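You operate a simulated robot arm through the tools that you are given. There is no shell and no other tool.

Carry out the task below with a simulated robot arm. There is one attempt and no reset: what you move stays moved.

## Task
Tighten the ring, push the disc home and couple the link rod.
Fine: both ring screws and the link screw end tight.

The check looks at the end state, three seconds after you hand in, the way a careful person would. Anything else that was tipped, shoved, dropped, spilled or broken makes it a failure.

## Robot
A 7-joint arm with a three-finger gripper, fixed in place. Base frame: the origin is on the floor under the middle of its stand, x ahead of it, y to its left, z up. Readings come in mm, rad, newtons and seconds.
It reaches about 1342 mm from its shoulder. Its first joint turns from -2.897 to 2.897 rad. Payload 2.69 kg.
The tool frame sits at the grasp point between the pads (the TCP): z along the fingers, y along the line on which they close. The tips reach 30 mm beyond it. The gripper opens to 128 mm; its body begins 117 mm behind the TCP.
Orientation is that of the tool frame in the base frame, as a unit quaternion [x, y, z, w]. With the fingers straight down and closing along the base's y, the tool's x points along the base's -x, its y along +y and its z along -z.

## Interface
- The arm moves only by the tool move_arm. Its arguments are lists of equal length, an entry for each row: "dp": the shift along the base's x, y, z in mm, a list of three; "rotation": the turn, a rotation vector about the base's x, y, z in rad, a list of three; "claw": the gripper command, from -1 (fully open) to 1 (shut), values between in proportion. In form: {"dp": [[dx, dy, dz], ...], "rotation": [[wx, wy, wz], ...], "claw": [claw, ...]}. A call has 1 to 20 rows; each row shifts and turns the commanded pose from where the row before left it. Rows are played at 5 a second. More than 50 mm and 0.15 rad between two rows, or a gripper value outside its range, and nothing of the call is played. Where a pose cannot be reached the arm comes as near as it can. A force on the tool above 90 N (or 10 N above the force at the start of the call, whichever is more), or a blocked arm, ends the call early, and 0.2 s more pass. Each finger travels about 127 mm/s and halts on what it meets, pressing with about 28 N; the grip force reading is that of the motor and also rises with nothing between the fingers. The clock runs only during rows and for 0.2 s after the last one: add rows that do not move to give the fingers time. It gives the time, the measured TCP pose, the force on the tool (base axes), the opening and the grip force at its end, in the units of the frame above (readings bear some noise), with the torque about the TCP (base axes, N m) and any sound that the robot's microphone picked up, and new pictures: "views" is both (left out), scene, wrist or none.
- Cameras (640 x 400 px; columns grow to the right, rows downward): "scene" is fixed at [219.4, -648.4, 1577.9]; the picture's right is [0.87, -0.50, 0.00], its down [-0.17, -0.30, -0.94] and it looks along [0.47, 0.82, -0.34] (base axes); focal length 361 px, centre (320, 200). "wrist" rides on the gripper at [58, 54, -131] in the tool frame; the picture's right is [-0.68, 0.74, 0.00], its down [-0.62, -0.56, -0.55] and it looks along [-0.40, -0.37, 0.84] (tool axes); focal length 234 px, centre (320, 200). There is no depth. A picture from a camera that has moved, and an enlarged one, comes with that camera's place and axes in the base frame and with its lens.
- slide_trunk(by): moves the trunk up (or, below 0, down) by that many mm; the arm rides with it, the base frame stays. It gives what a move gives, with no picture.
- enlarge(camera, box): a new picture of the part [left, top, right, bottom] of that camera's present view, enlarged. It takes no simulated time.
- job_done(): hands the job in; it is judged then, once.

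Places have to be worked out from the pictures, the camera data and where the tool is seen. Open the gripper and draw the arm clear of the work before you hand the job in, unless the task says otherwise.

The tools are called after "Request:" by a JSON object that holds its "api" and its "payload". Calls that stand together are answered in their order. move_arm: Moves the arm, as the interface text tells. Its arguments: {"type":"object","properties":{"dp":{"type":"array","items":{"type":"array","items":{"type":"number"}}},"rotation":{"type":"array","items":{"type":"array","items":{"type":"number"}}},"claw":{"type":"array","items":{"type":"number"}},"views":{"type":"string","enum":["both","scene","wrist","none"]}},"required":["dp","rotation","claw"]} The other tools are called the same way: slide_trunk (by) moves the trunk up or down; enlarge (camera, box) takes an enlarged picture of a part of a camera's view; job_done () hands the job in.

At the start:

```text
time_s: 0.0
tool_pos: [409.8, 564.6, 1287.8]
orientation: [0.001, 1.0, 0.0, -0.001]
force: [-0.2, 0.3, -0.1]
wrist_torque: [0.01, -0.03, 0.03]
opening: 128.0
grasp_force: 0.1
trunk travel left (down, up): [-150.0, 200.0]
```

scene: 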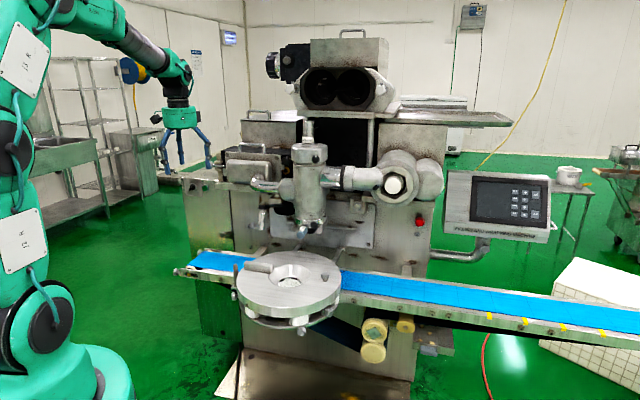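
wrist: 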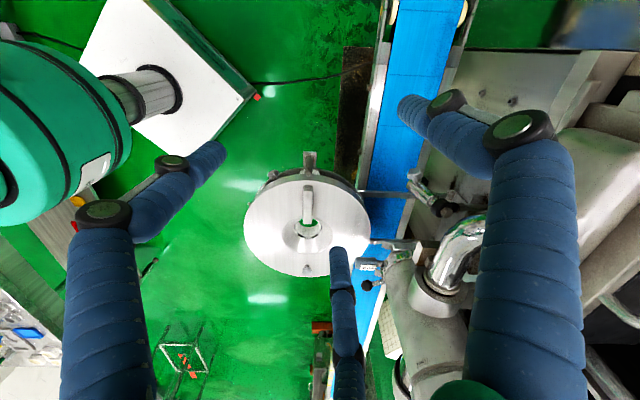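

I see an industrial machine with a disc, a conveyor belt and several fittings. I'll first look closely at the pictures before moving anything.

Request:
{"api": "enlarge", "payload": {"camera": "scene", "box": [220, 230, 360, 345]}}

Request:
{"api": "enlarge", "payload": {"camera": "scene", "box": [220, 120, 440, 260]}}

Request:
{"api": "enlarge", "payload": {"camera": "wrist", "box": [220, 120, 480, 340]}}

```text
3.48 times, centred on (290, 288) of scene
camera zoom: at [219.4, -648.4, 1577.9], right [0.87, -0.5, 0.0], down [-0.17, -0.3, -0.94], along [0.47, 0.82, -0.34], focal length 1256 px, centre (424, -104)
```

zoom: 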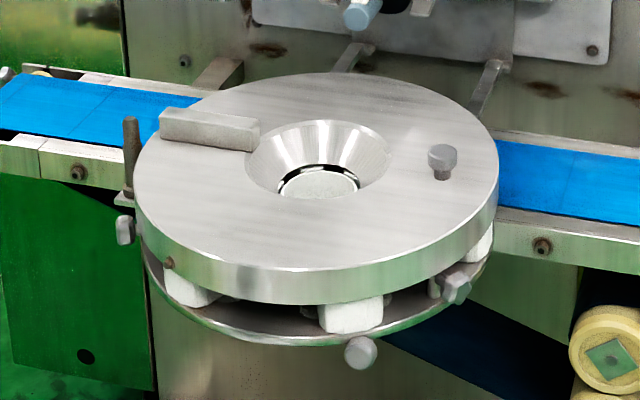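

```text
2.86 times, centred on (330, 190) of scene
camera zoom: at [219.4, -648.4, 1577.9], right [0.87, -0.5, 0.0], down [-0.17, -0.3, -0.94], along [0.47, 0.82, -0.34], focal length 1032 px, centre (291, 229)
```

zoom: 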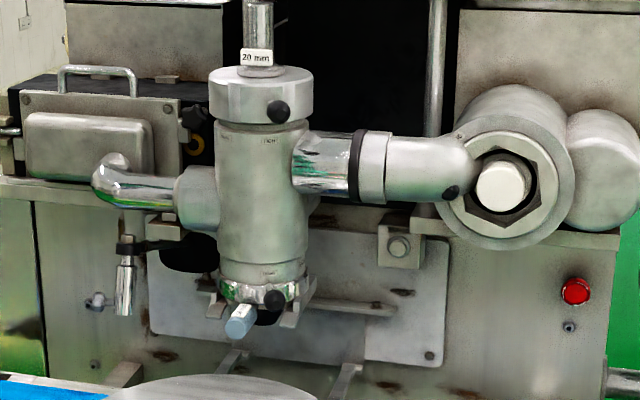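

```text
1.82 times, centred on (350, 230) of wrist
camera zoom: at [350.6, 617.6, 1419.5], right [0.68, 0.74, 0.0], down [0.62, -0.56, 0.55], along [0.4, -0.37, -0.84], focal length 426 px, centre (266, 146)
```

zoom: 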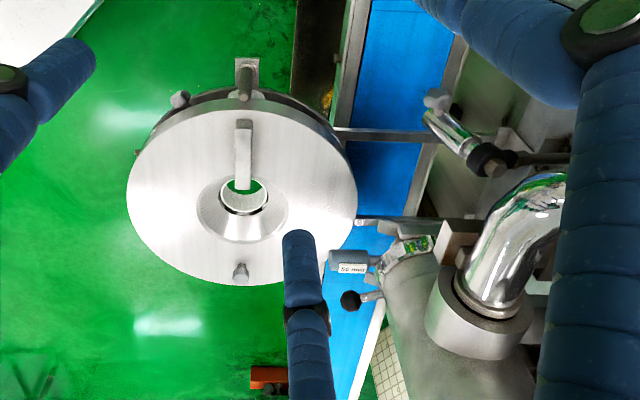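

I'll zoom in further on the disc assembly and the labels.

Request:
{"api": "enlarge", "payload": {"camera": "scene", "box": [230, 245, 275, 325]}}

Request:
{"api": "enlarge", "payload": {"camera": "scene", "box": [280, 290, 340, 345]}}

Request:
{"api": "enlarge", "payload": {"camera": "scene", "box": [280, 210, 340, 250]}}

Request:
{"api": "enlarge", "payload": {"camera": "scene", "box": [280, 115, 340, 155]}}

Request:
{"api": "enlarge", "payload": {"camera": "wrist", "box": [240, 140, 380, 230]}}

Request:
{"api": "enlarge", "payload": {"camera": "wrist", "box": [340, 220, 460, 300]}}

```text
5.00 times, centred on (252, 285) of scene
camera zoom: at [219.4, -648.4, 1577.9], right [0.87, -0.5, 0.0], down [-0.17, -0.3, -0.94], along [0.47, 0.82, -0.34], focal length 1805 px, centre (658, -225)
```

zoom: 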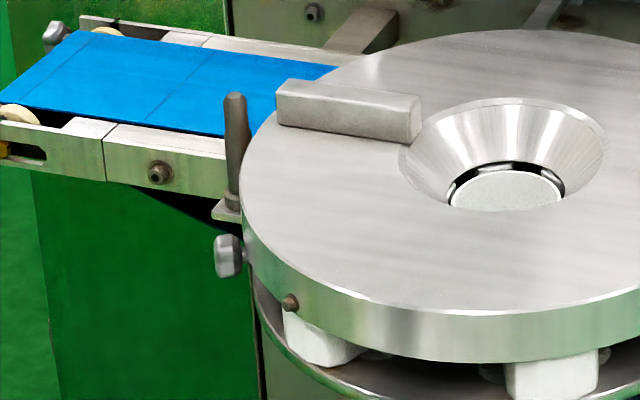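

```text
7.27 times, centred on (310, 318) of scene
camera zoom: at [219.4, -648.4, 1577.9], right [0.87, -0.5, 0.0], down [-0.17, -0.3, -0.94], along [0.47, 0.82, -0.34], focal length 2626 px, centre (393, -654)
```

zoom: 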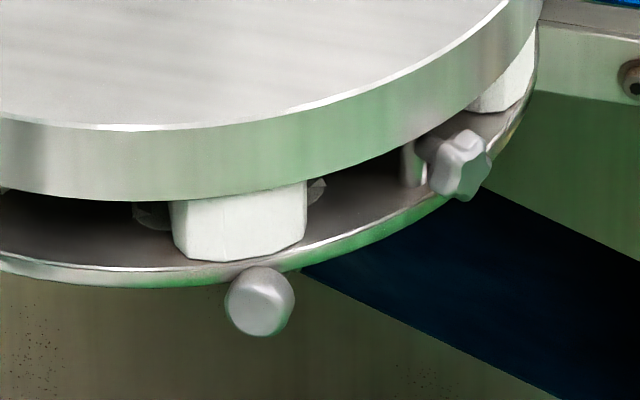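

```text
10.00 times, centred on (310, 230) of scene
camera zoom: at [219.4, -648.4, 1577.9], right [0.87, -0.5, 0.0], down [-0.17, -0.3, -0.94], along [0.47, 0.82, -0.34], focal length 3611 px, centre (420, -100)
```

zoom: 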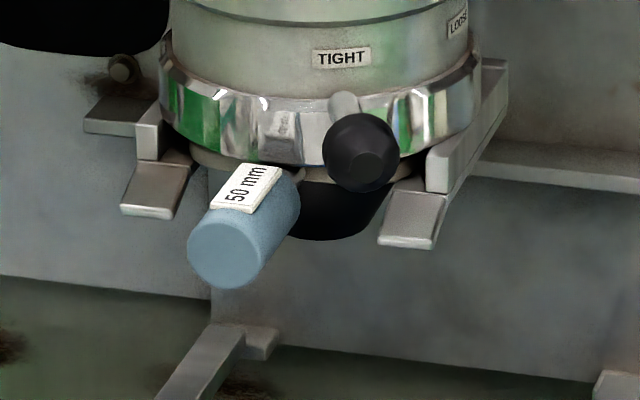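

```text
10.00 times, centred on (310, 135) of scene
camera zoom: at [219.4, -648.4, 1577.9], right [0.87, -0.5, 0.0], down [-0.17, -0.3, -0.94], along [0.47, 0.82, -0.34], focal length 3611 px, centre (420, 850)
```

zoom: 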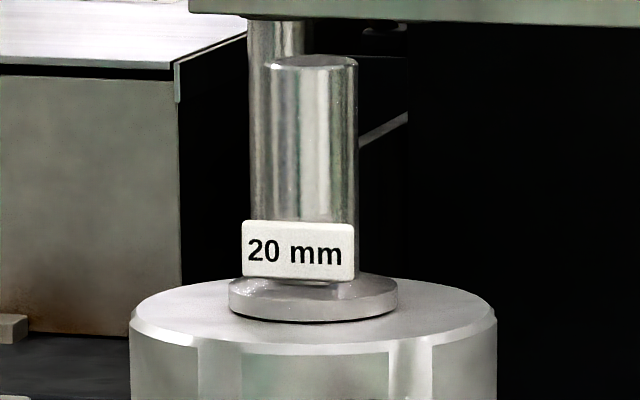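

```text
4.44 times, centred on (310, 185) of wrist
camera zoom: at [350.6, 617.6, 1419.5], right [0.68, 0.74, 0.0], down [0.62, -0.56, 0.55], along [0.4, -0.37, -0.84], focal length 1041 px, centre (364, 267)
```

zoom: 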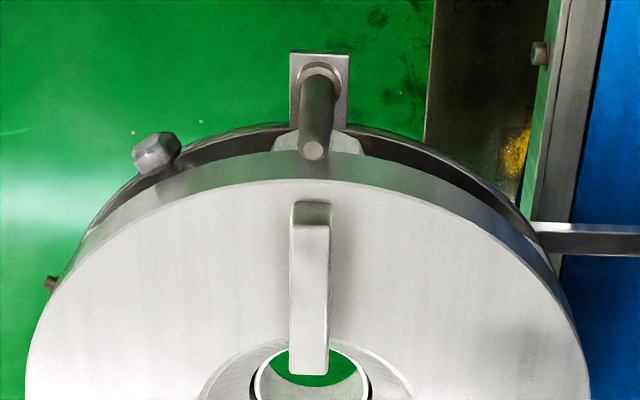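

```text
5.00 times, centred on (400, 260) of wrist
camera zoom: at [350.6, 617.6, 1419.5], right [0.68, 0.74, 0.0], down [0.62, -0.56, 0.55], along [0.4, -0.37, -0.84], focal length 1171 px, centre (-80, -100)
```

zoom: 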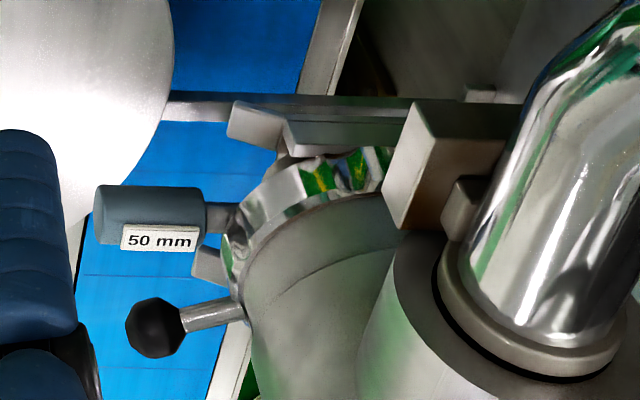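

Labels appear around the column's top and bottom rings. I'll read those and check the other parts of the machine.

Request:
{"api": "enlarge", "payload": {"camera": "scene", "box": [285, 140, 335, 172]}}

Request:
{"api": "enlarge", "payload": {"camera": "scene", "box": [240, 160, 300, 240]}}

Request:
{"api": "enlarge", "payload": {"camera": "scene", "box": [320, 155, 400, 205]}}

Request:
{"api": "enlarge", "payload": {"camera": "scene", "box": [310, 190, 390, 250]}}

Request:
{"api": "enlarge", "payload": {"camera": "scene", "box": [440, 170, 560, 250]}}

Request:
{"api": "enlarge", "payload": {"camera": "scene", "box": [350, 300, 460, 370]}}

Request:
{"api": "enlarge", "payload": {"camera": "scene", "box": [260, 30, 400, 120]}}

Request:
{"api": "enlarge", "payload": {"camera": "scene", "box": [210, 130, 310, 190]}}

```text
12.50 times, centred on (310, 156) of scene
camera zoom: at [219.4, -648.4, 1577.9], right [0.87, -0.5, 0.0], down [-0.17, -0.3, -0.94], along [0.47, 0.82, -0.34], focal length 4513 px, centre (445, 750)
```

zoom: 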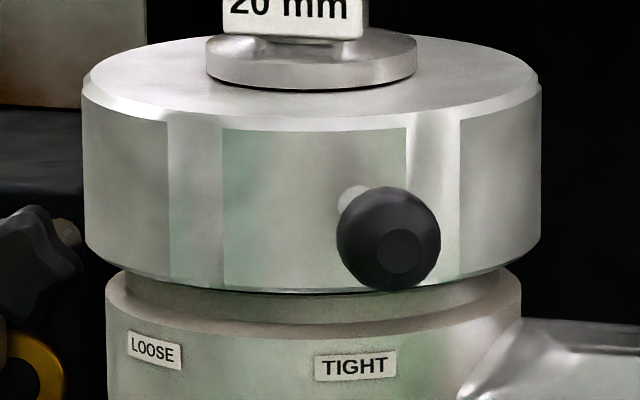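

```text
5.00 times, centred on (270, 200) of scene
camera zoom: at [219.4, -648.4, 1577.9], right [0.87, -0.5, 0.0], down [-0.17, -0.3, -0.94], along [0.47, 0.82, -0.34], focal length 1805 px, centre (570, 200)
```

zoom: 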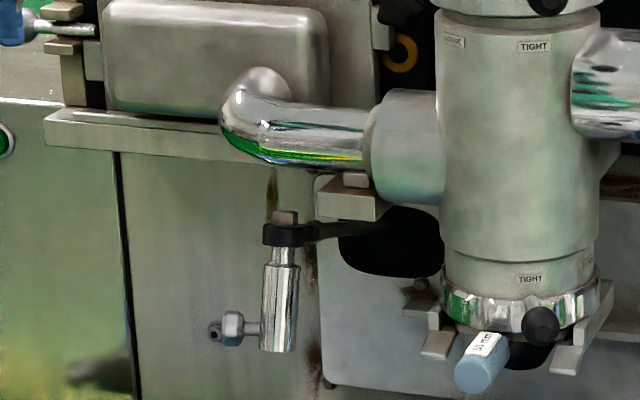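

```text
8.00 times, centred on (360, 180) of scene
camera zoom: at [219.4, -648.4, 1577.9], right [0.87, -0.5, 0.0], down [-0.17, -0.3, -0.94], along [0.47, 0.82, -0.34], focal length 2888 px, centre (0, 360)
```

zoom: 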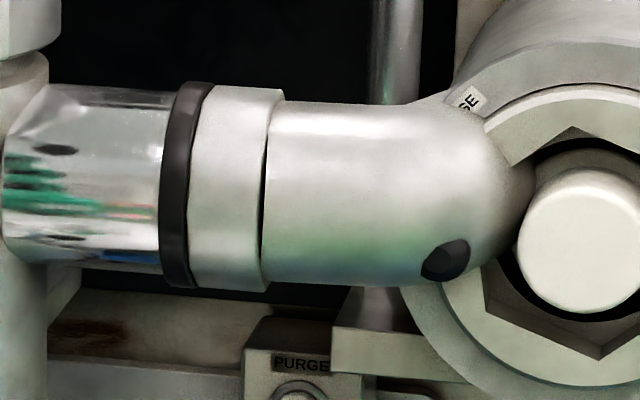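

```text
6.67 times, centred on (350, 220) of scene
camera zoom: at [219.4, -648.4, 1577.9], right [0.87, -0.5, 0.0], down [-0.17, -0.3, -0.94], along [0.47, 0.82, -0.34], focal length 2407 px, centre (120, 67)
```

zoom: 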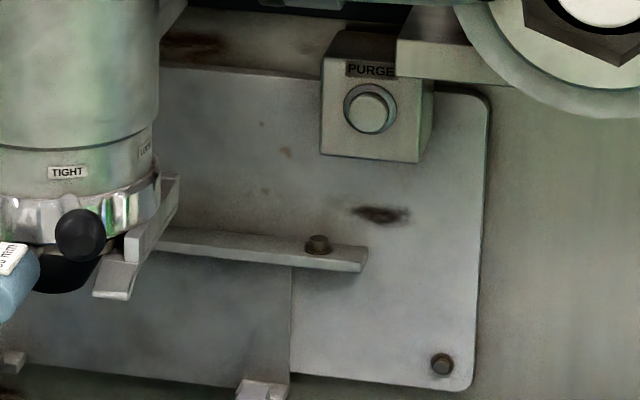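

```text
5.00 times, centred on (500, 210) of scene
camera zoom: at [219.4, -648.4, 1577.9], right [0.87, -0.5, 0.0], down [-0.17, -0.3, -0.94], along [0.47, 0.82, -0.34], focal length 1805 px, centre (-580, 150)
```

zoom: 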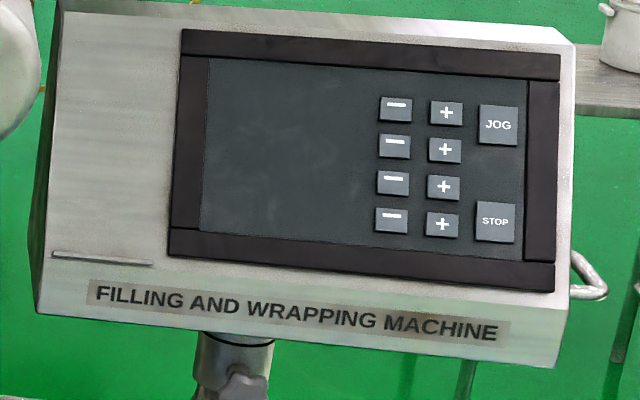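

```text
5.71 times, centred on (405, 335) of scene
camera zoom: at [219.4, -648.4, 1577.9], right [0.87, -0.5, 0.0], down [-0.17, -0.3, -0.94], along [0.47, 0.82, -0.34], focal length 2063 px, centre (-166, -571)
```

zoom: 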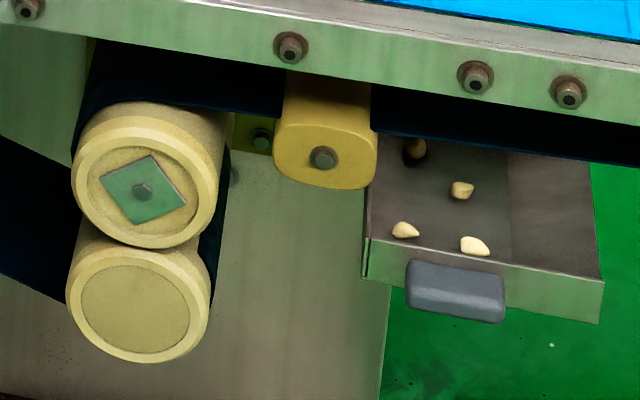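

```text
4.44 times, centred on (330, 75) of scene
camera zoom: at [219.4, -648.4, 1577.9], right [0.87, -0.5, 0.0], down [-0.17, -0.3, -0.94], along [0.47, 0.82, -0.34], focal length 1605 px, centre (276, 756)
```

zoom: 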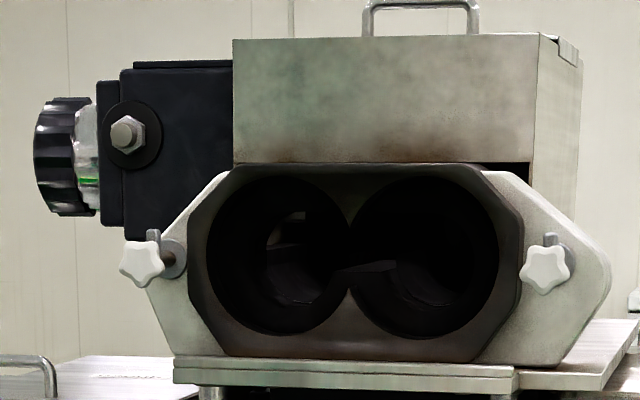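

```text
6.40 times, centred on (260, 160) of scene
camera zoom: at [219.4, -648.4, 1577.9], right [0.87, -0.5, 0.0], down [-0.17, -0.3, -0.94], along [0.47, 0.82, -0.34], focal length 2311 px, centre (704, 456)
```

zoom: 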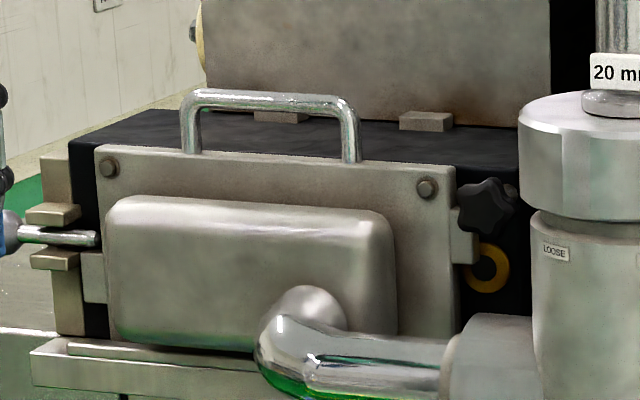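

The disc unit seems to sit at about (648, 295, 930), on rails that lead to the machine, with the column behind it. I'll turn the wrist about 90° and move toward the robot's side, so its camera looks at the disc from the front.

Request:
{"api": "move_arm", "payload": {"dp": [[3, -35, -3], [3, -35, -3], [3, -35, -3], [3, -35, -3], [3, -35, -3], [3, -35, -3], [3, -35, -3], [3, -35, -3], [4, -35, -3], [4, -35, -4], [4, -35, -4], [4, -30, -3]], "rotation": [[0, 0, 0.131], [0, 0, 0.131], [0, 0, 0.131], [0, 0, 0.131], [0, 0, 0.131], [0, 0, 0.131], [0, 0, 0.131], [0, 0, 0.131], [0, 0, 0.131], [0, 0, 0.131], [0, 0, 0.131], [0, 0, 0.131]], "claw": [-1, -1, -1, -1, -1, -1, -1, -1, -1, -1, -1, -1]}}

```text
time_s: 2.6
tool_pos: [450.6, 148.1, 1252.4]
orientation: [0.71, -0.704, 0.0, 0.0]
force: [-0.4, 0.0, -0.3]
wrist_torque: [-0.04, -0.01, -0.02]
opening: 128.1
grasp_force: 0.0
trunk travel left (down, up): [-150.0, 200.0]
camera wrist: at [396.1, 88.4, 1383.4], right [-0.74, 0.67, 0.0], down [0.56, 0.62, 0.55], along [0.37, 0.41, -0.84], focal length 234 px, centre (320, 200)
```

scene: 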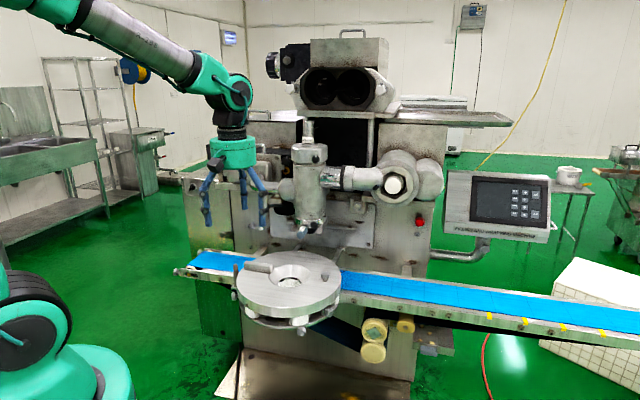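
wrist: 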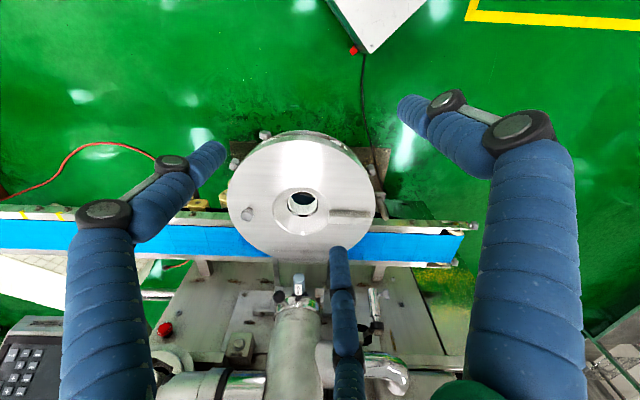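

The camera now looks down on the disc from the front (image top is the robot's side). I'll enlarge the disc and link areas.

Request:
{"api": "enlarge", "payload": {"camera": "wrist", "box": [210, 120, 400, 270]}}

Request:
{"api": "enlarge", "payload": {"camera": "wrist", "box": [260, 260, 420, 400]}}

Request:
{"api": "enlarge", "payload": {"camera": "wrist", "box": [350, 180, 480, 300]}}

```text
2.67 times, centred on (305, 195) of wrist
camera zoom: at [396.1, 88.4, 1383.4], right [-0.74, 0.67, 0.0], down [0.56, 0.62, 0.55], along [0.37, 0.41, -0.84], focal length 624 px, centre (360, 213)
```

zoom: 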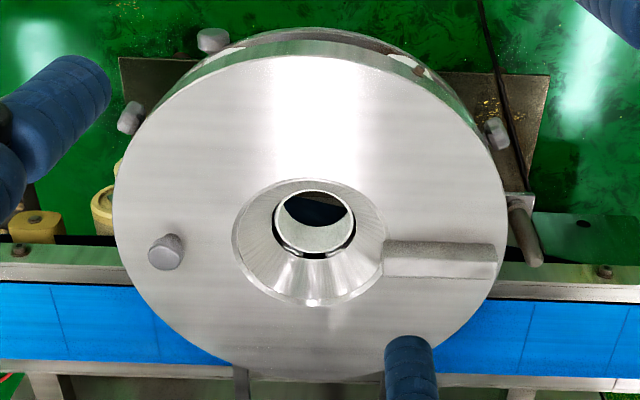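

```text
2.86 times, centred on (340, 330) of wrist
camera zoom: at [396.1, 88.4, 1383.4], right [-0.74, 0.67, 0.0], down [0.56, 0.62, 0.55], along [0.37, 0.41, -0.84], focal length 669 px, centre (263, -171)
```

zoom: 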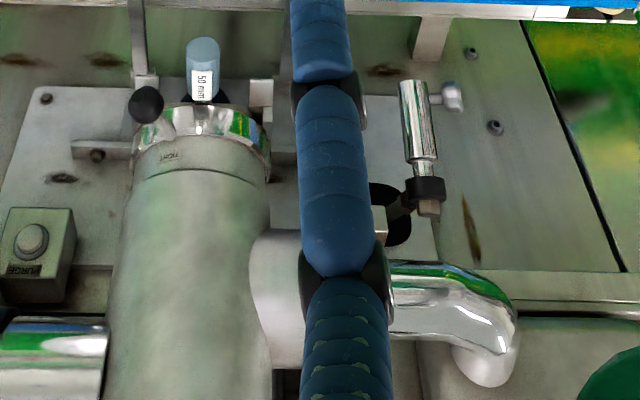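

```text
3.33 times, centred on (415, 240) of wrist
camera zoom: at [396.1, 88.4, 1383.4], right [-0.74, 0.67, 0.0], down [0.56, 0.62, 0.55], along [0.37, 0.41, -0.84], focal length 781 px, centre (3, 67)
```

zoom: 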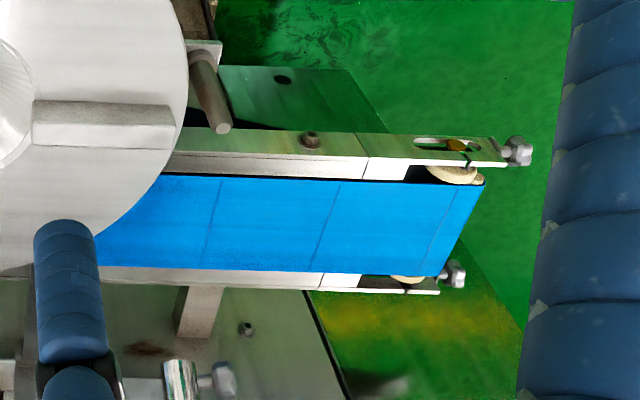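

Disc hole centre is about (651, 302, 930) and the column's lower ring about (822, 480, 1020), so "home" is probably ~245 mm in along [0.69, 0.72]. I'll go lower and tilt to see the disc's side.

Request:
{"api": "move_arm", "payload": {"dp": [[0, -12, -42], [0, -12, -42], [0, -13, -42], [0, -13, -42], [0, -13, -42]], "rotation": [[0.0888, -0.0804, 0], [0.0888, -0.0804, 0], [0.0888, -0.0804, 0], [0.0888, -0.0804, 0], [0.0888, -0.0804, 0]], "claw": [-1, -1, -1, -1, -1], "views": "both"}}

```text
time_s: 3.8
tool_pos: [446.6, 83.6, 1041.0]
orientation: [0.677, -0.674, -0.013, -0.295]
force: [-2.1, 0.3, 0.5]
wrist_torque: [-0.03, -0.17, -0.1]
opening: 128.0
grasp_force: 0.1
trunk travel left (down, up): [-150.0, 200.0]
camera wrist: at [352.0, -19.9, 1105.9], right [-0.74, 0.67, 0.0], down [0.26, 0.28, 0.93], along [0.62, 0.68, -0.38], focal length 234 px, centre (320, 200)
```

scene: 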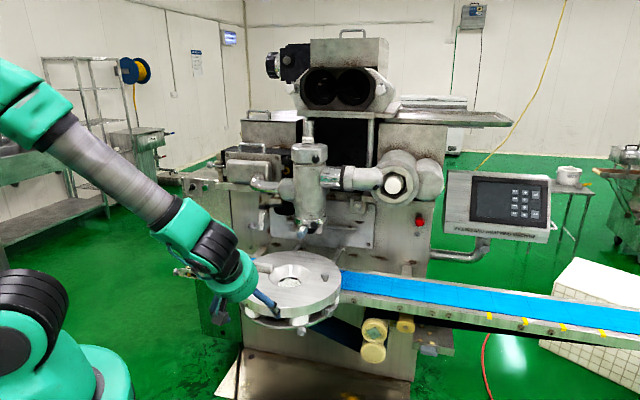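
wrist: 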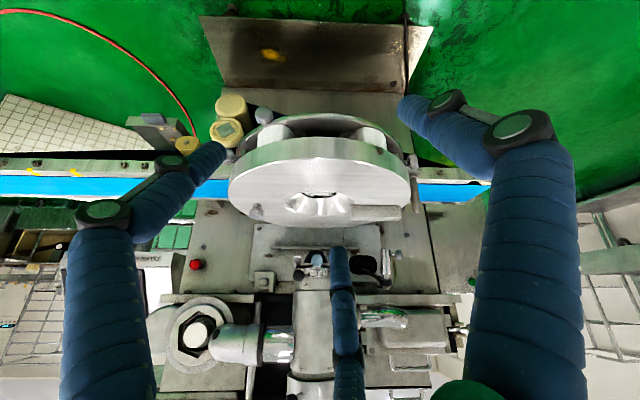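

The view is upside down but useful. I'll enlarge the disc assembly and the machine front.

Request:
{"api": "enlarge", "payload": {"camera": "wrist", "box": [210, 90, 430, 230]}}

Request:
{"api": "enlarge", "payload": {"camera": "wrist", "box": [240, 210, 420, 330]}}

Request:
{"api": "enlarge", "payload": {"camera": "wrist", "box": [360, 130, 440, 230]}}

Request:
{"api": "enlarge", "payload": {"camera": "wrist", "box": [220, 95, 320, 165]}}

```text
2.86 times, centred on (320, 160) of wrist
camera zoom: at [352.0, -19.9, 1105.9], right [-0.74, 0.67, 0.0], down [0.26, 0.28, 0.93], along [0.62, 0.68, -0.38], focal length 669 px, centre (320, 314)
```

zoom: 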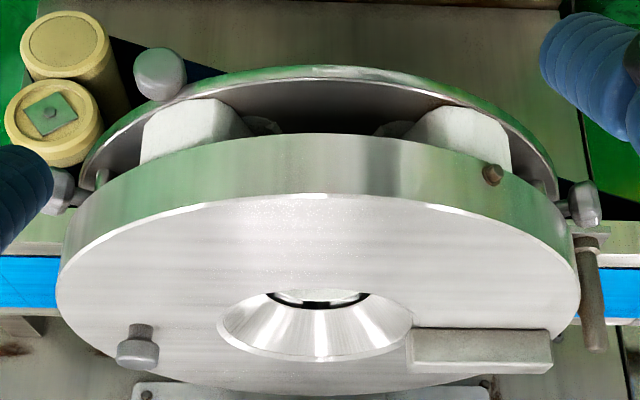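

```text
3.33 times, centred on (330, 270) of wrist
camera zoom: at [352.0, -19.9, 1105.9], right [-0.74, 0.67, 0.0], down [0.26, 0.28, 0.93], along [0.62, 0.68, -0.38], focal length 781 px, centre (287, -33)
```

zoom: 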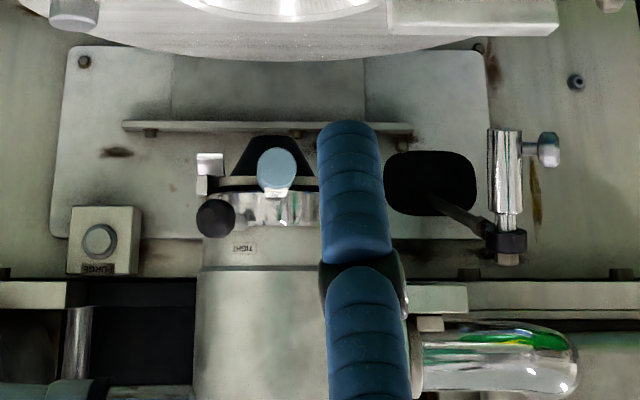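

```text
4.00 times, centred on (400, 180) of wrist
camera zoom: at [352.0, -19.9, 1105.9], right [-0.74, 0.67, 0.0], down [0.26, 0.28, 0.93], along [0.62, 0.68, -0.38], focal length 937 px, centre (0, 280)
```

zoom: 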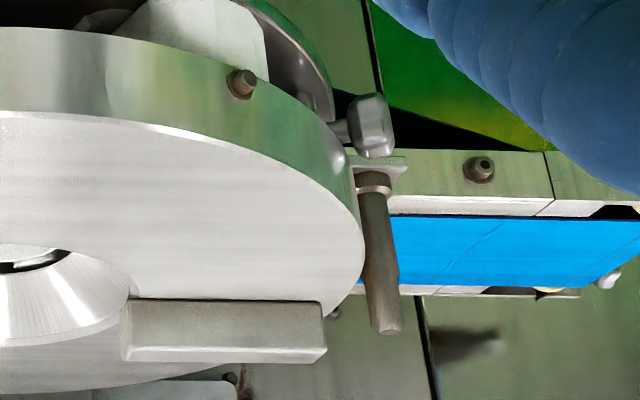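

```text
5.71 times, centred on (270, 130) of wrist
camera zoom: at [352.0, -19.9, 1105.9], right [-0.74, 0.67, 0.0], down [0.26, 0.28, 0.93], along [0.62, 0.68, -0.38], focal length 1338 px, centre (606, 600)
```

zoom: 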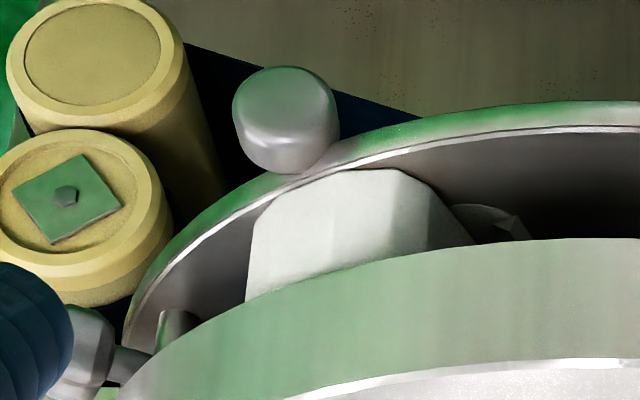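

The picture re-renders sharply when enlarged, so I'll zoom strongly on the screws, the link socket and the column bottom.

Request:
{"api": "enlarge", "payload": {"camera": "wrist", "box": [290, 240, 340, 290]}}

Request:
{"api": "enlarge", "payload": {"camera": "wrist", "box": [380, 240, 412, 292]}}

Request:
{"api": "enlarge", "payload": {"camera": "wrist", "box": [395, 145, 430, 215]}}

Request:
{"api": "enlarge", "payload": {"camera": "scene", "box": [312, 280, 332, 300]}}

Request:
{"api": "enlarge", "payload": {"camera": "scene", "box": [258, 205, 278, 235]}}

Request:
{"api": "enlarge", "payload": {"camera": "scene", "box": [305, 255, 330, 275]}}

```text
8.00 times, centred on (315, 265) of wrist
camera zoom: at [352.0, -19.9, 1105.9], right [-0.74, 0.67, 0.0], down [0.26, 0.28, 0.93], along [0.62, 0.68, -0.38], focal length 1873 px, centre (360, -320)
```

zoom: 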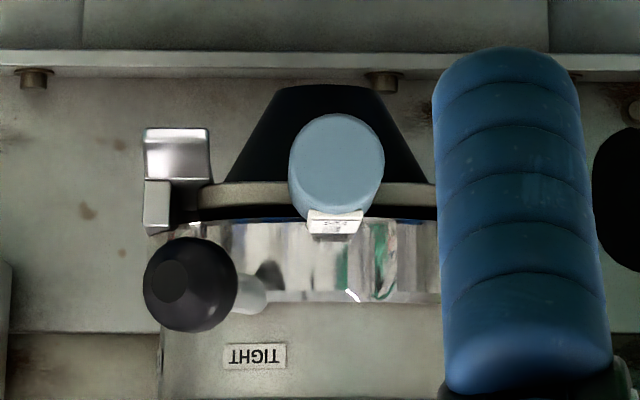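

```text
7.69 times, centred on (396, 266) of wrist
camera zoom: at [352.0, -19.9, 1105.9], right [-0.74, 0.67, 0.0], down [0.26, 0.28, 0.93], along [0.62, 0.68, -0.38], focal length 1801 px, centre (-265, -308)
```

zoom: 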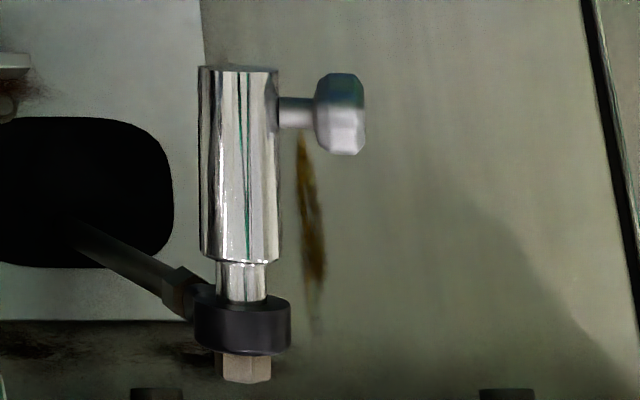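

```text
5.71 times, centred on (412, 180) of wrist
camera zoom: at [352.0, -19.9, 1105.9], right [-0.74, 0.67, 0.0], down [0.26, 0.28, 0.93], along [0.62, 0.68, -0.38], focal length 1338 px, centre (-209, 314)
```

zoom: 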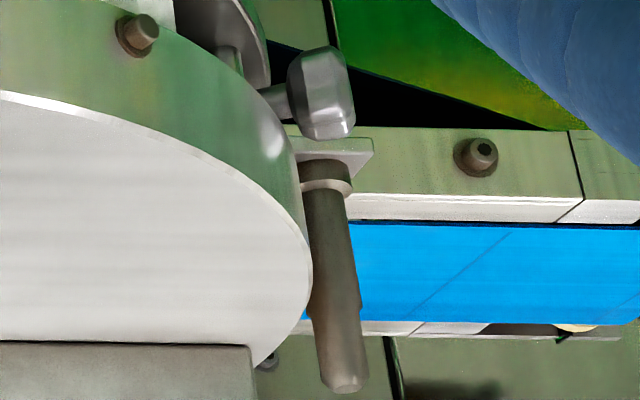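

```text
16.00 times, centred on (322, 290) of scene
camera zoom: at [219.4, -648.4, 1577.9], right [0.87, -0.5, 0.0], down [-0.17, -0.3, -0.94], along [0.47, 0.82, -0.34], focal length 5777 px, centre (288, -1240)
```

zoom: 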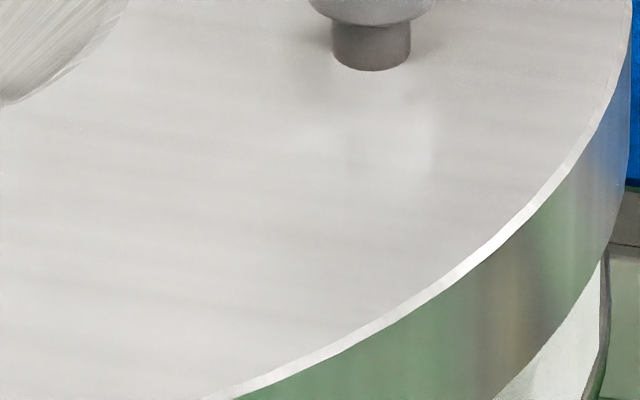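

```text
13.33 times, centred on (268, 220) of scene
camera zoom: at [219.4, -648.4, 1577.9], right [0.87, -0.5, 0.0], down [-0.17, -0.3, -0.94], along [0.47, 0.82, -0.34], focal length 4814 px, centre (1013, -67)
```

zoom: 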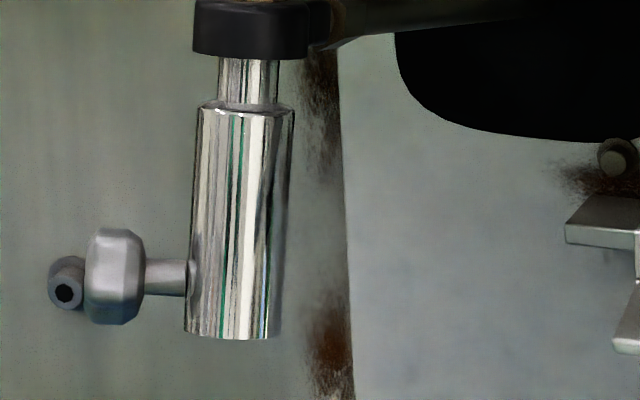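

```text
16.00 times, centred on (318, 265) of scene
camera zoom: at [219.4, -648.4, 1577.9], right [0.87, -0.5, 0.0], down [-0.17, -0.3, -0.94], along [0.47, 0.82, -0.34], focal length 5777 px, centre (360, -840)
```

zoom: 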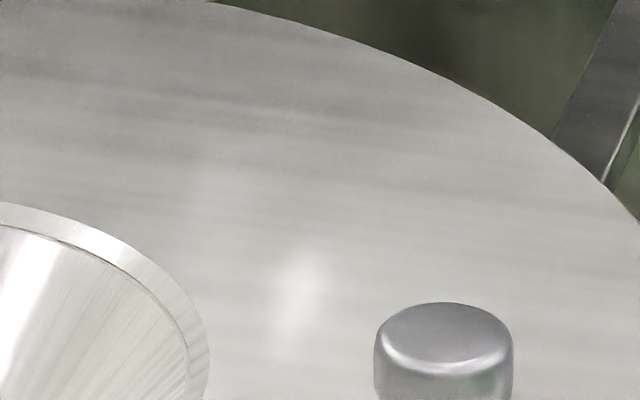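

Findings: both column ring levers already sit at their TIGHT labels. The pin on the disc's left edge is about (506, 438, 951), and the link tube hangs at about (678, 626, 966), which is ~250 mm "in" from the pin. I'll look from the pin side to understand the side screws.

Request:
{"api": "move_arm", "payload": {"dp": [[-16, 36, 6], [-16, 36, 6], [-16, 36, 6], [-16, 36, 6], [-16, 36, 6], [-16, 36, 6], [7, 40, -14], [7, 40, -14], [7, 40, -14], [7, 40, -14], [7, 40, -14], [7, 40, -14]], "rotation": [[0, 0, -0.131], [0, 0, -0.131], [0, 0, -0.131], [0, 0, -0.131], [0, 0, -0.131], [0, 0, -0.131], [0, 0, -0.131], [0, 0, -0.131], [0, 0, -0.131], [0, 0, -0.131], [0, 0, -0.131], [0, 0, -0.131]], "claw": [-1, -1, -1, -1, -1, -1, -1, -1, -1, -1, -1, -1], "views": "wrist"}}

```text
time_s: 6.4
tool_pos: [393.1, 543.9, 992.9]
orientation: [0.001, 0.955, -0.199, 0.218]
force: [0.2, -1.1, 0.4]
wrist_torque: [0.06, -0.04, 0.05]
opening: 127.9
grasp_force: 0.1
trunk travel left (down, up): [-150.0, 200.0]
camera wrist: at [290.2, 637.2, 1056.7], right [0.68, 0.74, 0.0], down [0.28, -0.26, 0.92], along [0.68, -0.63, -0.38], focal length 234 px, centre (320, 200)
```

wrist: 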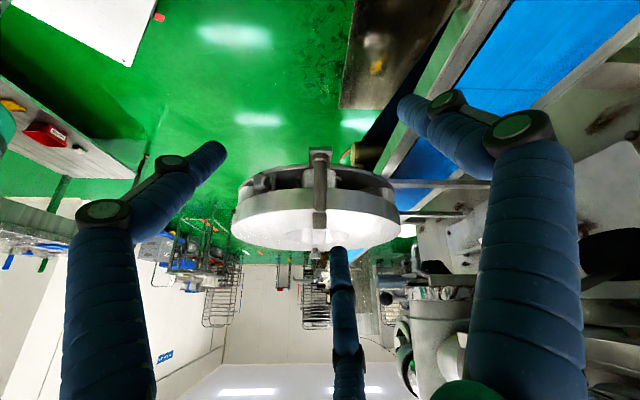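

This is the pin side (upside down). I'll enlarge the disc with pin, knobs and the rails.

Request:
{"api": "enlarge", "payload": {"camera": "wrist", "box": [220, 130, 420, 260]}}

Request:
{"api": "enlarge", "payload": {"camera": "wrist", "box": [290, 140, 350, 200]}}

Request:
{"api": "enlarge", "payload": {"camera": "wrist", "box": [235, 160, 295, 220]}}

Request:
{"api": "enlarge", "payload": {"camera": "wrist", "box": [340, 150, 480, 250]}}

```text
3.08 times, centred on (320, 195) of wrist
camera zoom: at [290.2, 637.2, 1056.7], right [0.68, 0.74, 0.0], down [0.28, -0.26, 0.92], along [0.68, -0.63, -0.38], focal length 720 px, centre (320, 215)
```

zoom: 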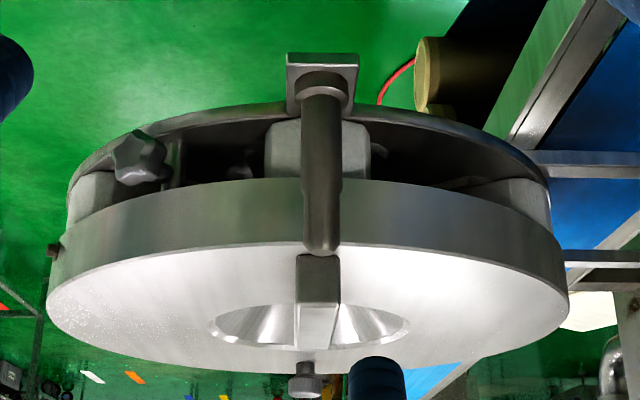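

```text
6.67 times, centred on (320, 170) of wrist
camera zoom: at [290.2, 637.2, 1056.7], right [0.68, 0.74, 0.0], down [0.28, -0.26, 0.92], along [0.68, -0.63, -0.38], focal length 1561 px, centre (320, 400)
```

zoom: 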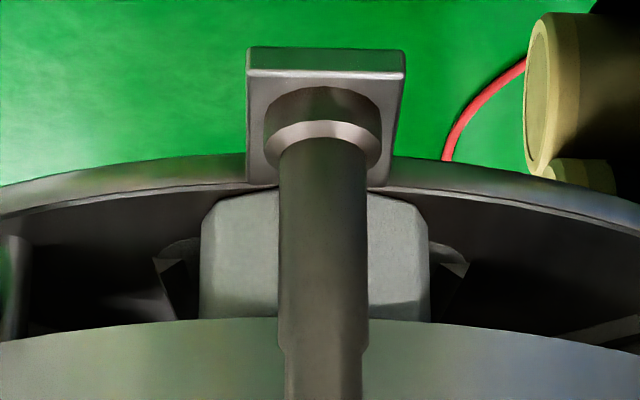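

```text
6.67 times, centred on (265, 190) of wrist
camera zoom: at [290.2, 637.2, 1056.7], right [0.68, 0.74, 0.0], down [0.28, -0.26, 0.92], along [0.68, -0.63, -0.38], focal length 1561 px, centre (687, 267)
```

zoom: 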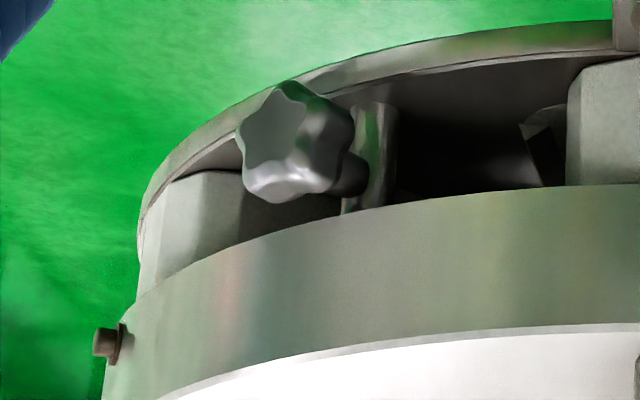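

```text
4.00 times, centred on (410, 200) of wrist
camera zoom: at [290.2, 637.2, 1056.7], right [0.68, 0.74, 0.0], down [0.28, -0.26, 0.92], along [0.68, -0.63, -0.38], focal length 937 px, centre (-40, 200)
```

zoom: 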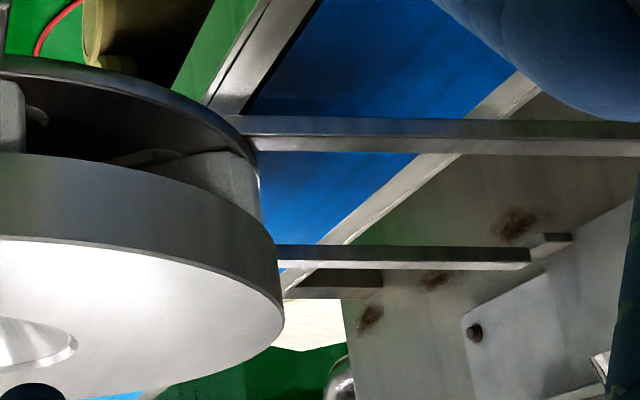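

Now I understand: the disc unit rests on two bars running to the machine. Two star knobs (ring screws) sit at about (468, 341, 887) and, mirrored, (700, 124, 887). I'll study the gripper's fingers in the scene camera before touching anything.

Request:
{"api": "move_arm", "payload": {"dp": [[0, 0, 0]], "rotation": [[0, 0, 0]], "claw": [-1], "views": "scene"}}

Request:
{"api": "enlarge", "payload": {"camera": "wrist", "box": [60, 90, 260, 400]}}

Request:
{"api": "enlarge", "payload": {"camera": "scene", "box": [120, 170, 300, 320]}}

```text
time_s: 6.8
tool_pos: [394.5, 544.3, 992.9]
orientation: [0.0, 0.955, -0.199, 0.22]
force: [-0.1, -0.5, -0.2]
wrist_torque: [0.01, 0.02, 0.03]
opening: 127.8
grasp_force: 0.1
trunk travel left (down, up): [-150.0, 200.0]
```

scene: 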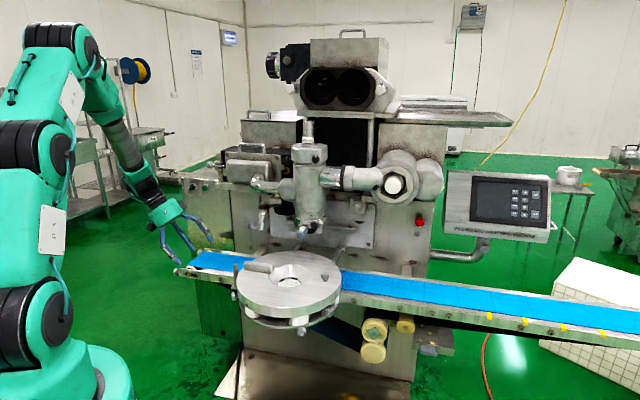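

```text
1.29 times, centred on (160, 245) of wrist
camera zoom: at [290.5, 637.1, 1057.2], right [0.68, 0.74, 0.0], down [0.28, -0.26, 0.92], along [0.68, -0.62, -0.38], focal length 302 px, centre (526, 142)
```

zoom: 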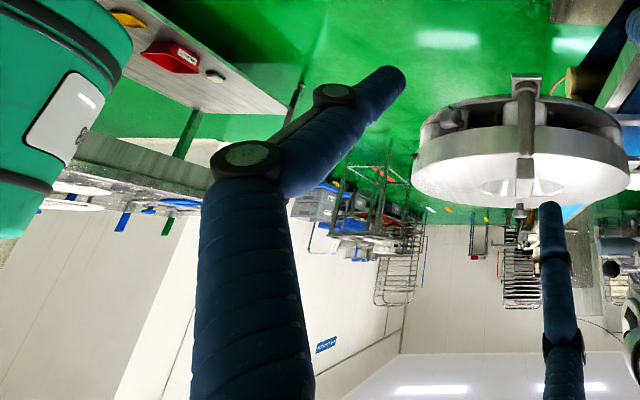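

```text
2.67 times, centred on (210, 245) of scene
camera zoom: at [219.4, -648.4, 1577.9], right [0.87, -0.5, 0.0], down [-0.17, -0.3, -0.94], along [0.47, 0.82, -0.34], focal length 963 px, centre (613, 80)
```

zoom: 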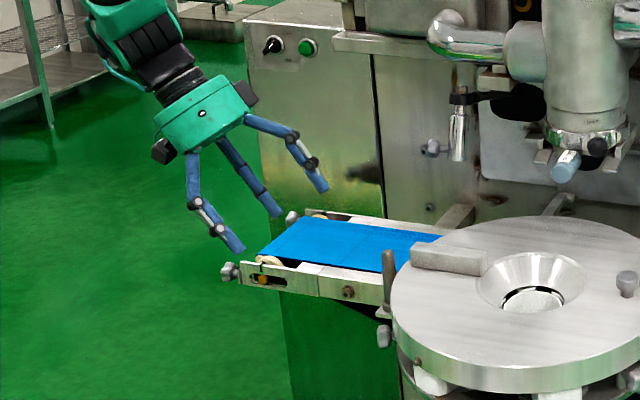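

I'll close the gripper in free space to see how the fingertips come together.

Request:
{"api": "move_arm", "payload": {"dp": [[0, 0, 0], [0, 0, 0], [0, 0, 0], [0, 0, 0]], "rotation": [[0, 0, 0], [0, 0, 0], [0, 0, 0], [0, 0, 0]], "claw": [0.6, 0.6, 0.6, 0.6], "views": "wrist"}}

Request:
{"api": "enlarge", "payload": {"camera": "scene", "box": [140, 190, 220, 280]}}

Request:
{"api": "move_arm", "payload": {"dp": [[0, 0, 0], [0, 0, 0], [0, 0, 0]], "rotation": [[0, 0, 0], [0, 0, 0], [0, 0, 0]], "claw": [1, 1, 1], "views": "wrist"}}

Request:
{"api": "enlarge", "payload": {"camera": "scene", "box": [140, 190, 220, 280]}}

```text
time_s: 7.8
tool_pos: [392.5, 544.2, 991.9]
orientation: [0.0, 0.955, -0.199, 0.218]
force: [-0.4, -0.1, -0.2]
wrist_torque: [0.0, 0.0, -0.03]
opening: 25.6
grasp_force: 0.1
trunk travel left (down, up): [-150.0, 200.0]
camera wrist: at [290.6, 637.1, 1056.8], right [0.68, 0.74, 0.0], down [0.28, -0.26, 0.92], along [0.68, -0.62, -0.38], focal length 234 px, centre (320, 200)
```

wrist: 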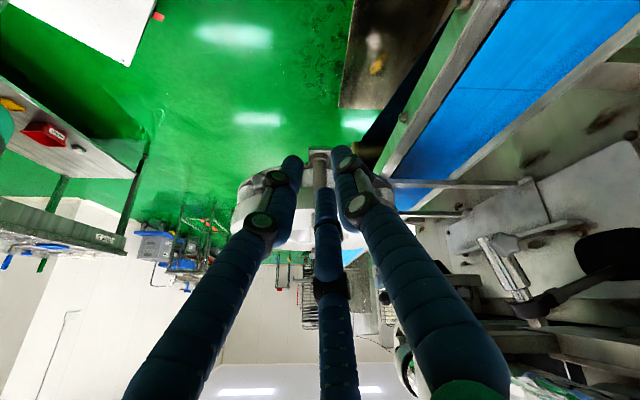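

```text
4.44 times, centred on (180, 235) of scene
camera zoom: at [219.4, -648.4, 1577.9], right [0.87, -0.5, 0.0], down [-0.17, -0.3, -0.94], along [0.47, 0.82, -0.34], focal length 1605 px, centre (942, 44)
```

zoom: 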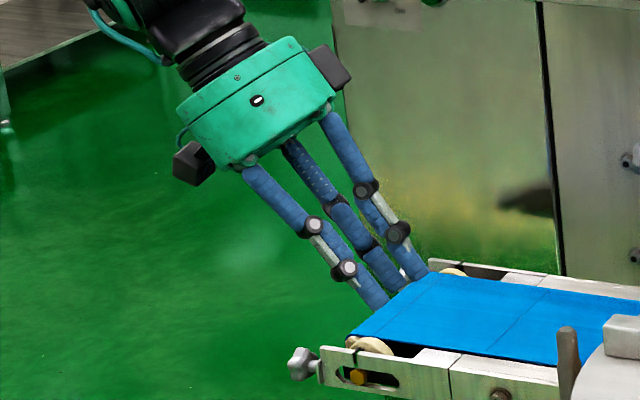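

```text
time_s: 8.6
tool_pos: [393.8, 544.0, 992.2]
orientation: [0.0, 0.955, -0.199, 0.219]
force: [0.4, 0.3, -0.4]
wrist_torque: [0.0, 0.0, 0.0]
opening: 2.1
grasp_force: 27.7
trunk travel left (down, up): [-150.0, 200.0]
camera wrist: at [290.6, 637.1, 1056.8], right [0.68, 0.74, 0.0], down [0.28, -0.26, 0.92], along [0.68, -0.62, -0.38], focal length 234 px, centre (320, 200)
```

wrist: 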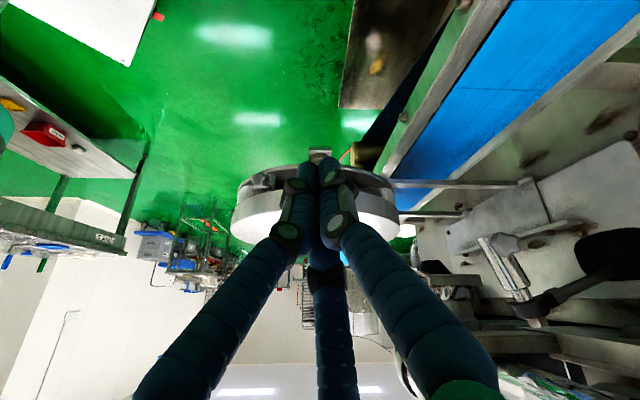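

```text
4.44 times, centred on (180, 235) of scene
camera zoom: at [219.4, -648.4, 1577.9], right [0.87, -0.5, 0.0], down [-0.17, -0.3, -0.94], along [0.47, 0.82, -0.34], focal length 1605 px, centre (942, 44)
```

zoom: 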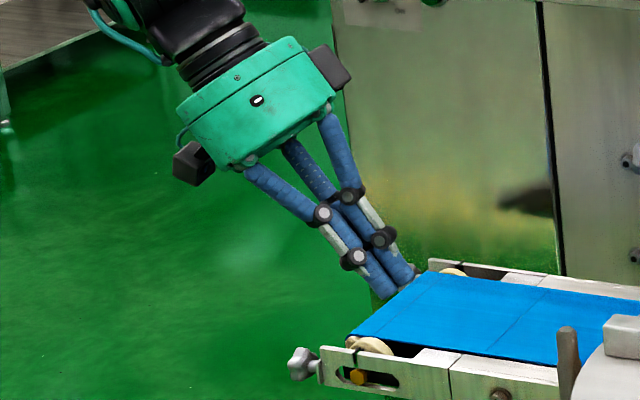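

The fingers close like a three-jaw chuck, with opening ≈ 64·(1−claw). Next I'll line up horizontally with the left ring screw, pointing along (0.978, −0.208, 0), at a safe standoff.

Request:
{"api": "move_arm", "payload": {"dp": [[-1, -15, -9], [-1, -15, -9], [-1, -15, -9], [-1, -15, -9], [-1, -15, -9], [-1, -15, -9], [-1, -15, -9], [-1, -15, -9], [0, -16, -8], [0, -16, -8], [0, -16, -8], [0, -16, -8]], "rotation": [[0, 0, 0.132], [0, 0, 0.132], [0, 0, 0.132], [0, 0, 0.132], [-0.0252, -0.1184, 0], [-0.0252, -0.1184, 0], [-0.0252, -0.1184, 0], [-0.0252, -0.1184, 0], [-0.0252, -0.1184, 0], [-0.0252, -0.1184, 0], [-0.0252, -0.1184, 0], [-0.0252, -0.1184, 0]], "claw": [0.1, 0.1, 0.1, 0.1, 0.1, 0.1, 0.1, 0.1, 0.1, 0.1, 0.1, 0.1], "views": "both"}}

```text
time_s: 11.2
tool_pos: [387.9, 359.3, 886.5]
orientation: [-0.185, 0.684, -0.321, 0.629]
force: [-0.6, -0.6, 0.2]
wrist_torque: [0.01, 0.06, 0.05]
opening: 57.7
grasp_force: 0.0
trunk travel left (down, up): [-150.0, 200.0]
camera wrist: at [258.7, 386.3, 809.5], right [0.21, 0.98, 0.01], down [-0.54, 0.11, 0.84], along [0.82, -0.18, 0.55], focal length 234 px, centre (320, 200)
```

scene: 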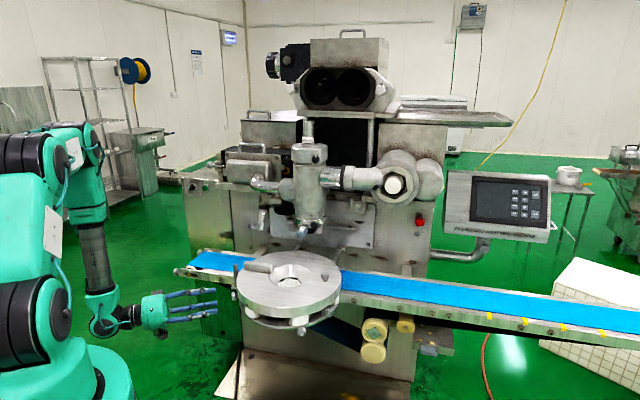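
wrist: 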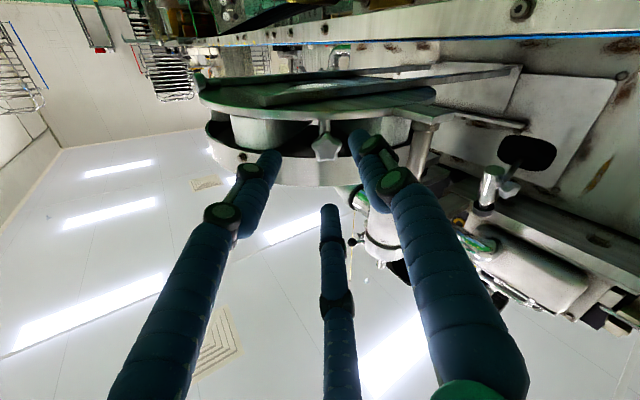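

The pose was reached. The star knob is visible between the fingertips from below; I'll zoom in.

Request:
{"api": "enlarge", "payload": {"camera": "wrist", "box": [250, 90, 410, 230]}}

Request:
{"api": "enlarge", "payload": {"camera": "wrist", "box": [300, 115, 360, 170]}}

Request:
{"api": "enlarge", "payload": {"camera": "scene", "box": [180, 260, 280, 345]}}

```text
2.86 times, centred on (330, 160) of wrist
camera zoom: at [258.7, 386.3, 809.5], right [0.21, 0.98, 0.01], down [-0.54, 0.11, 0.84], along [0.82, -0.18, 0.55], focal length 669 px, centre (291, 314)
```

zoom: 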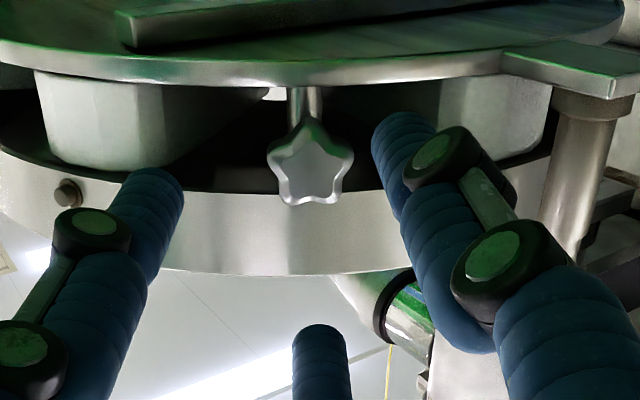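

```text
7.27 times, centred on (330, 142) of wrist
camera zoom: at [258.7, 386.3, 809.5], right [0.21, 0.98, 0.01], down [-0.54, 0.11, 0.84], along [0.82, -0.18, 0.55], focal length 1703 px, centre (247, 618)
```

zoom: 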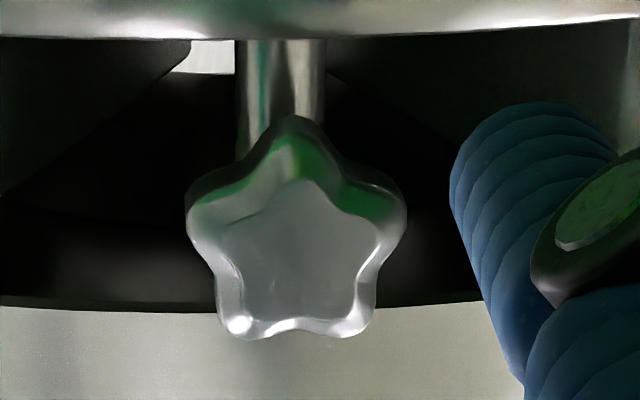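

```text
4.71 times, centred on (230, 302) of scene
camera zoom: at [219.4, -648.4, 1577.9], right [0.87, -0.5, 0.0], down [-0.17, -0.3, -0.94], along [0.47, 0.82, -0.34], focal length 1699 px, centre (744, -282)
```

zoom: 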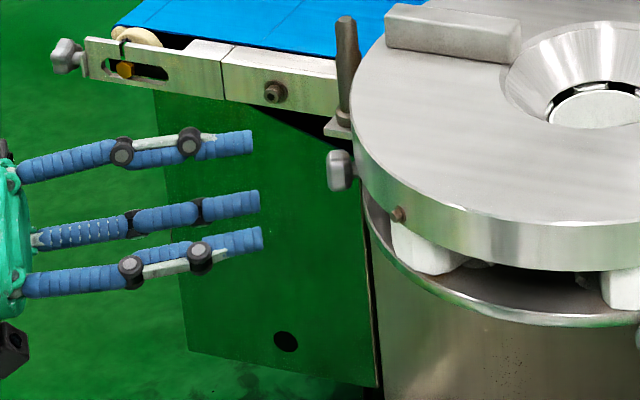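

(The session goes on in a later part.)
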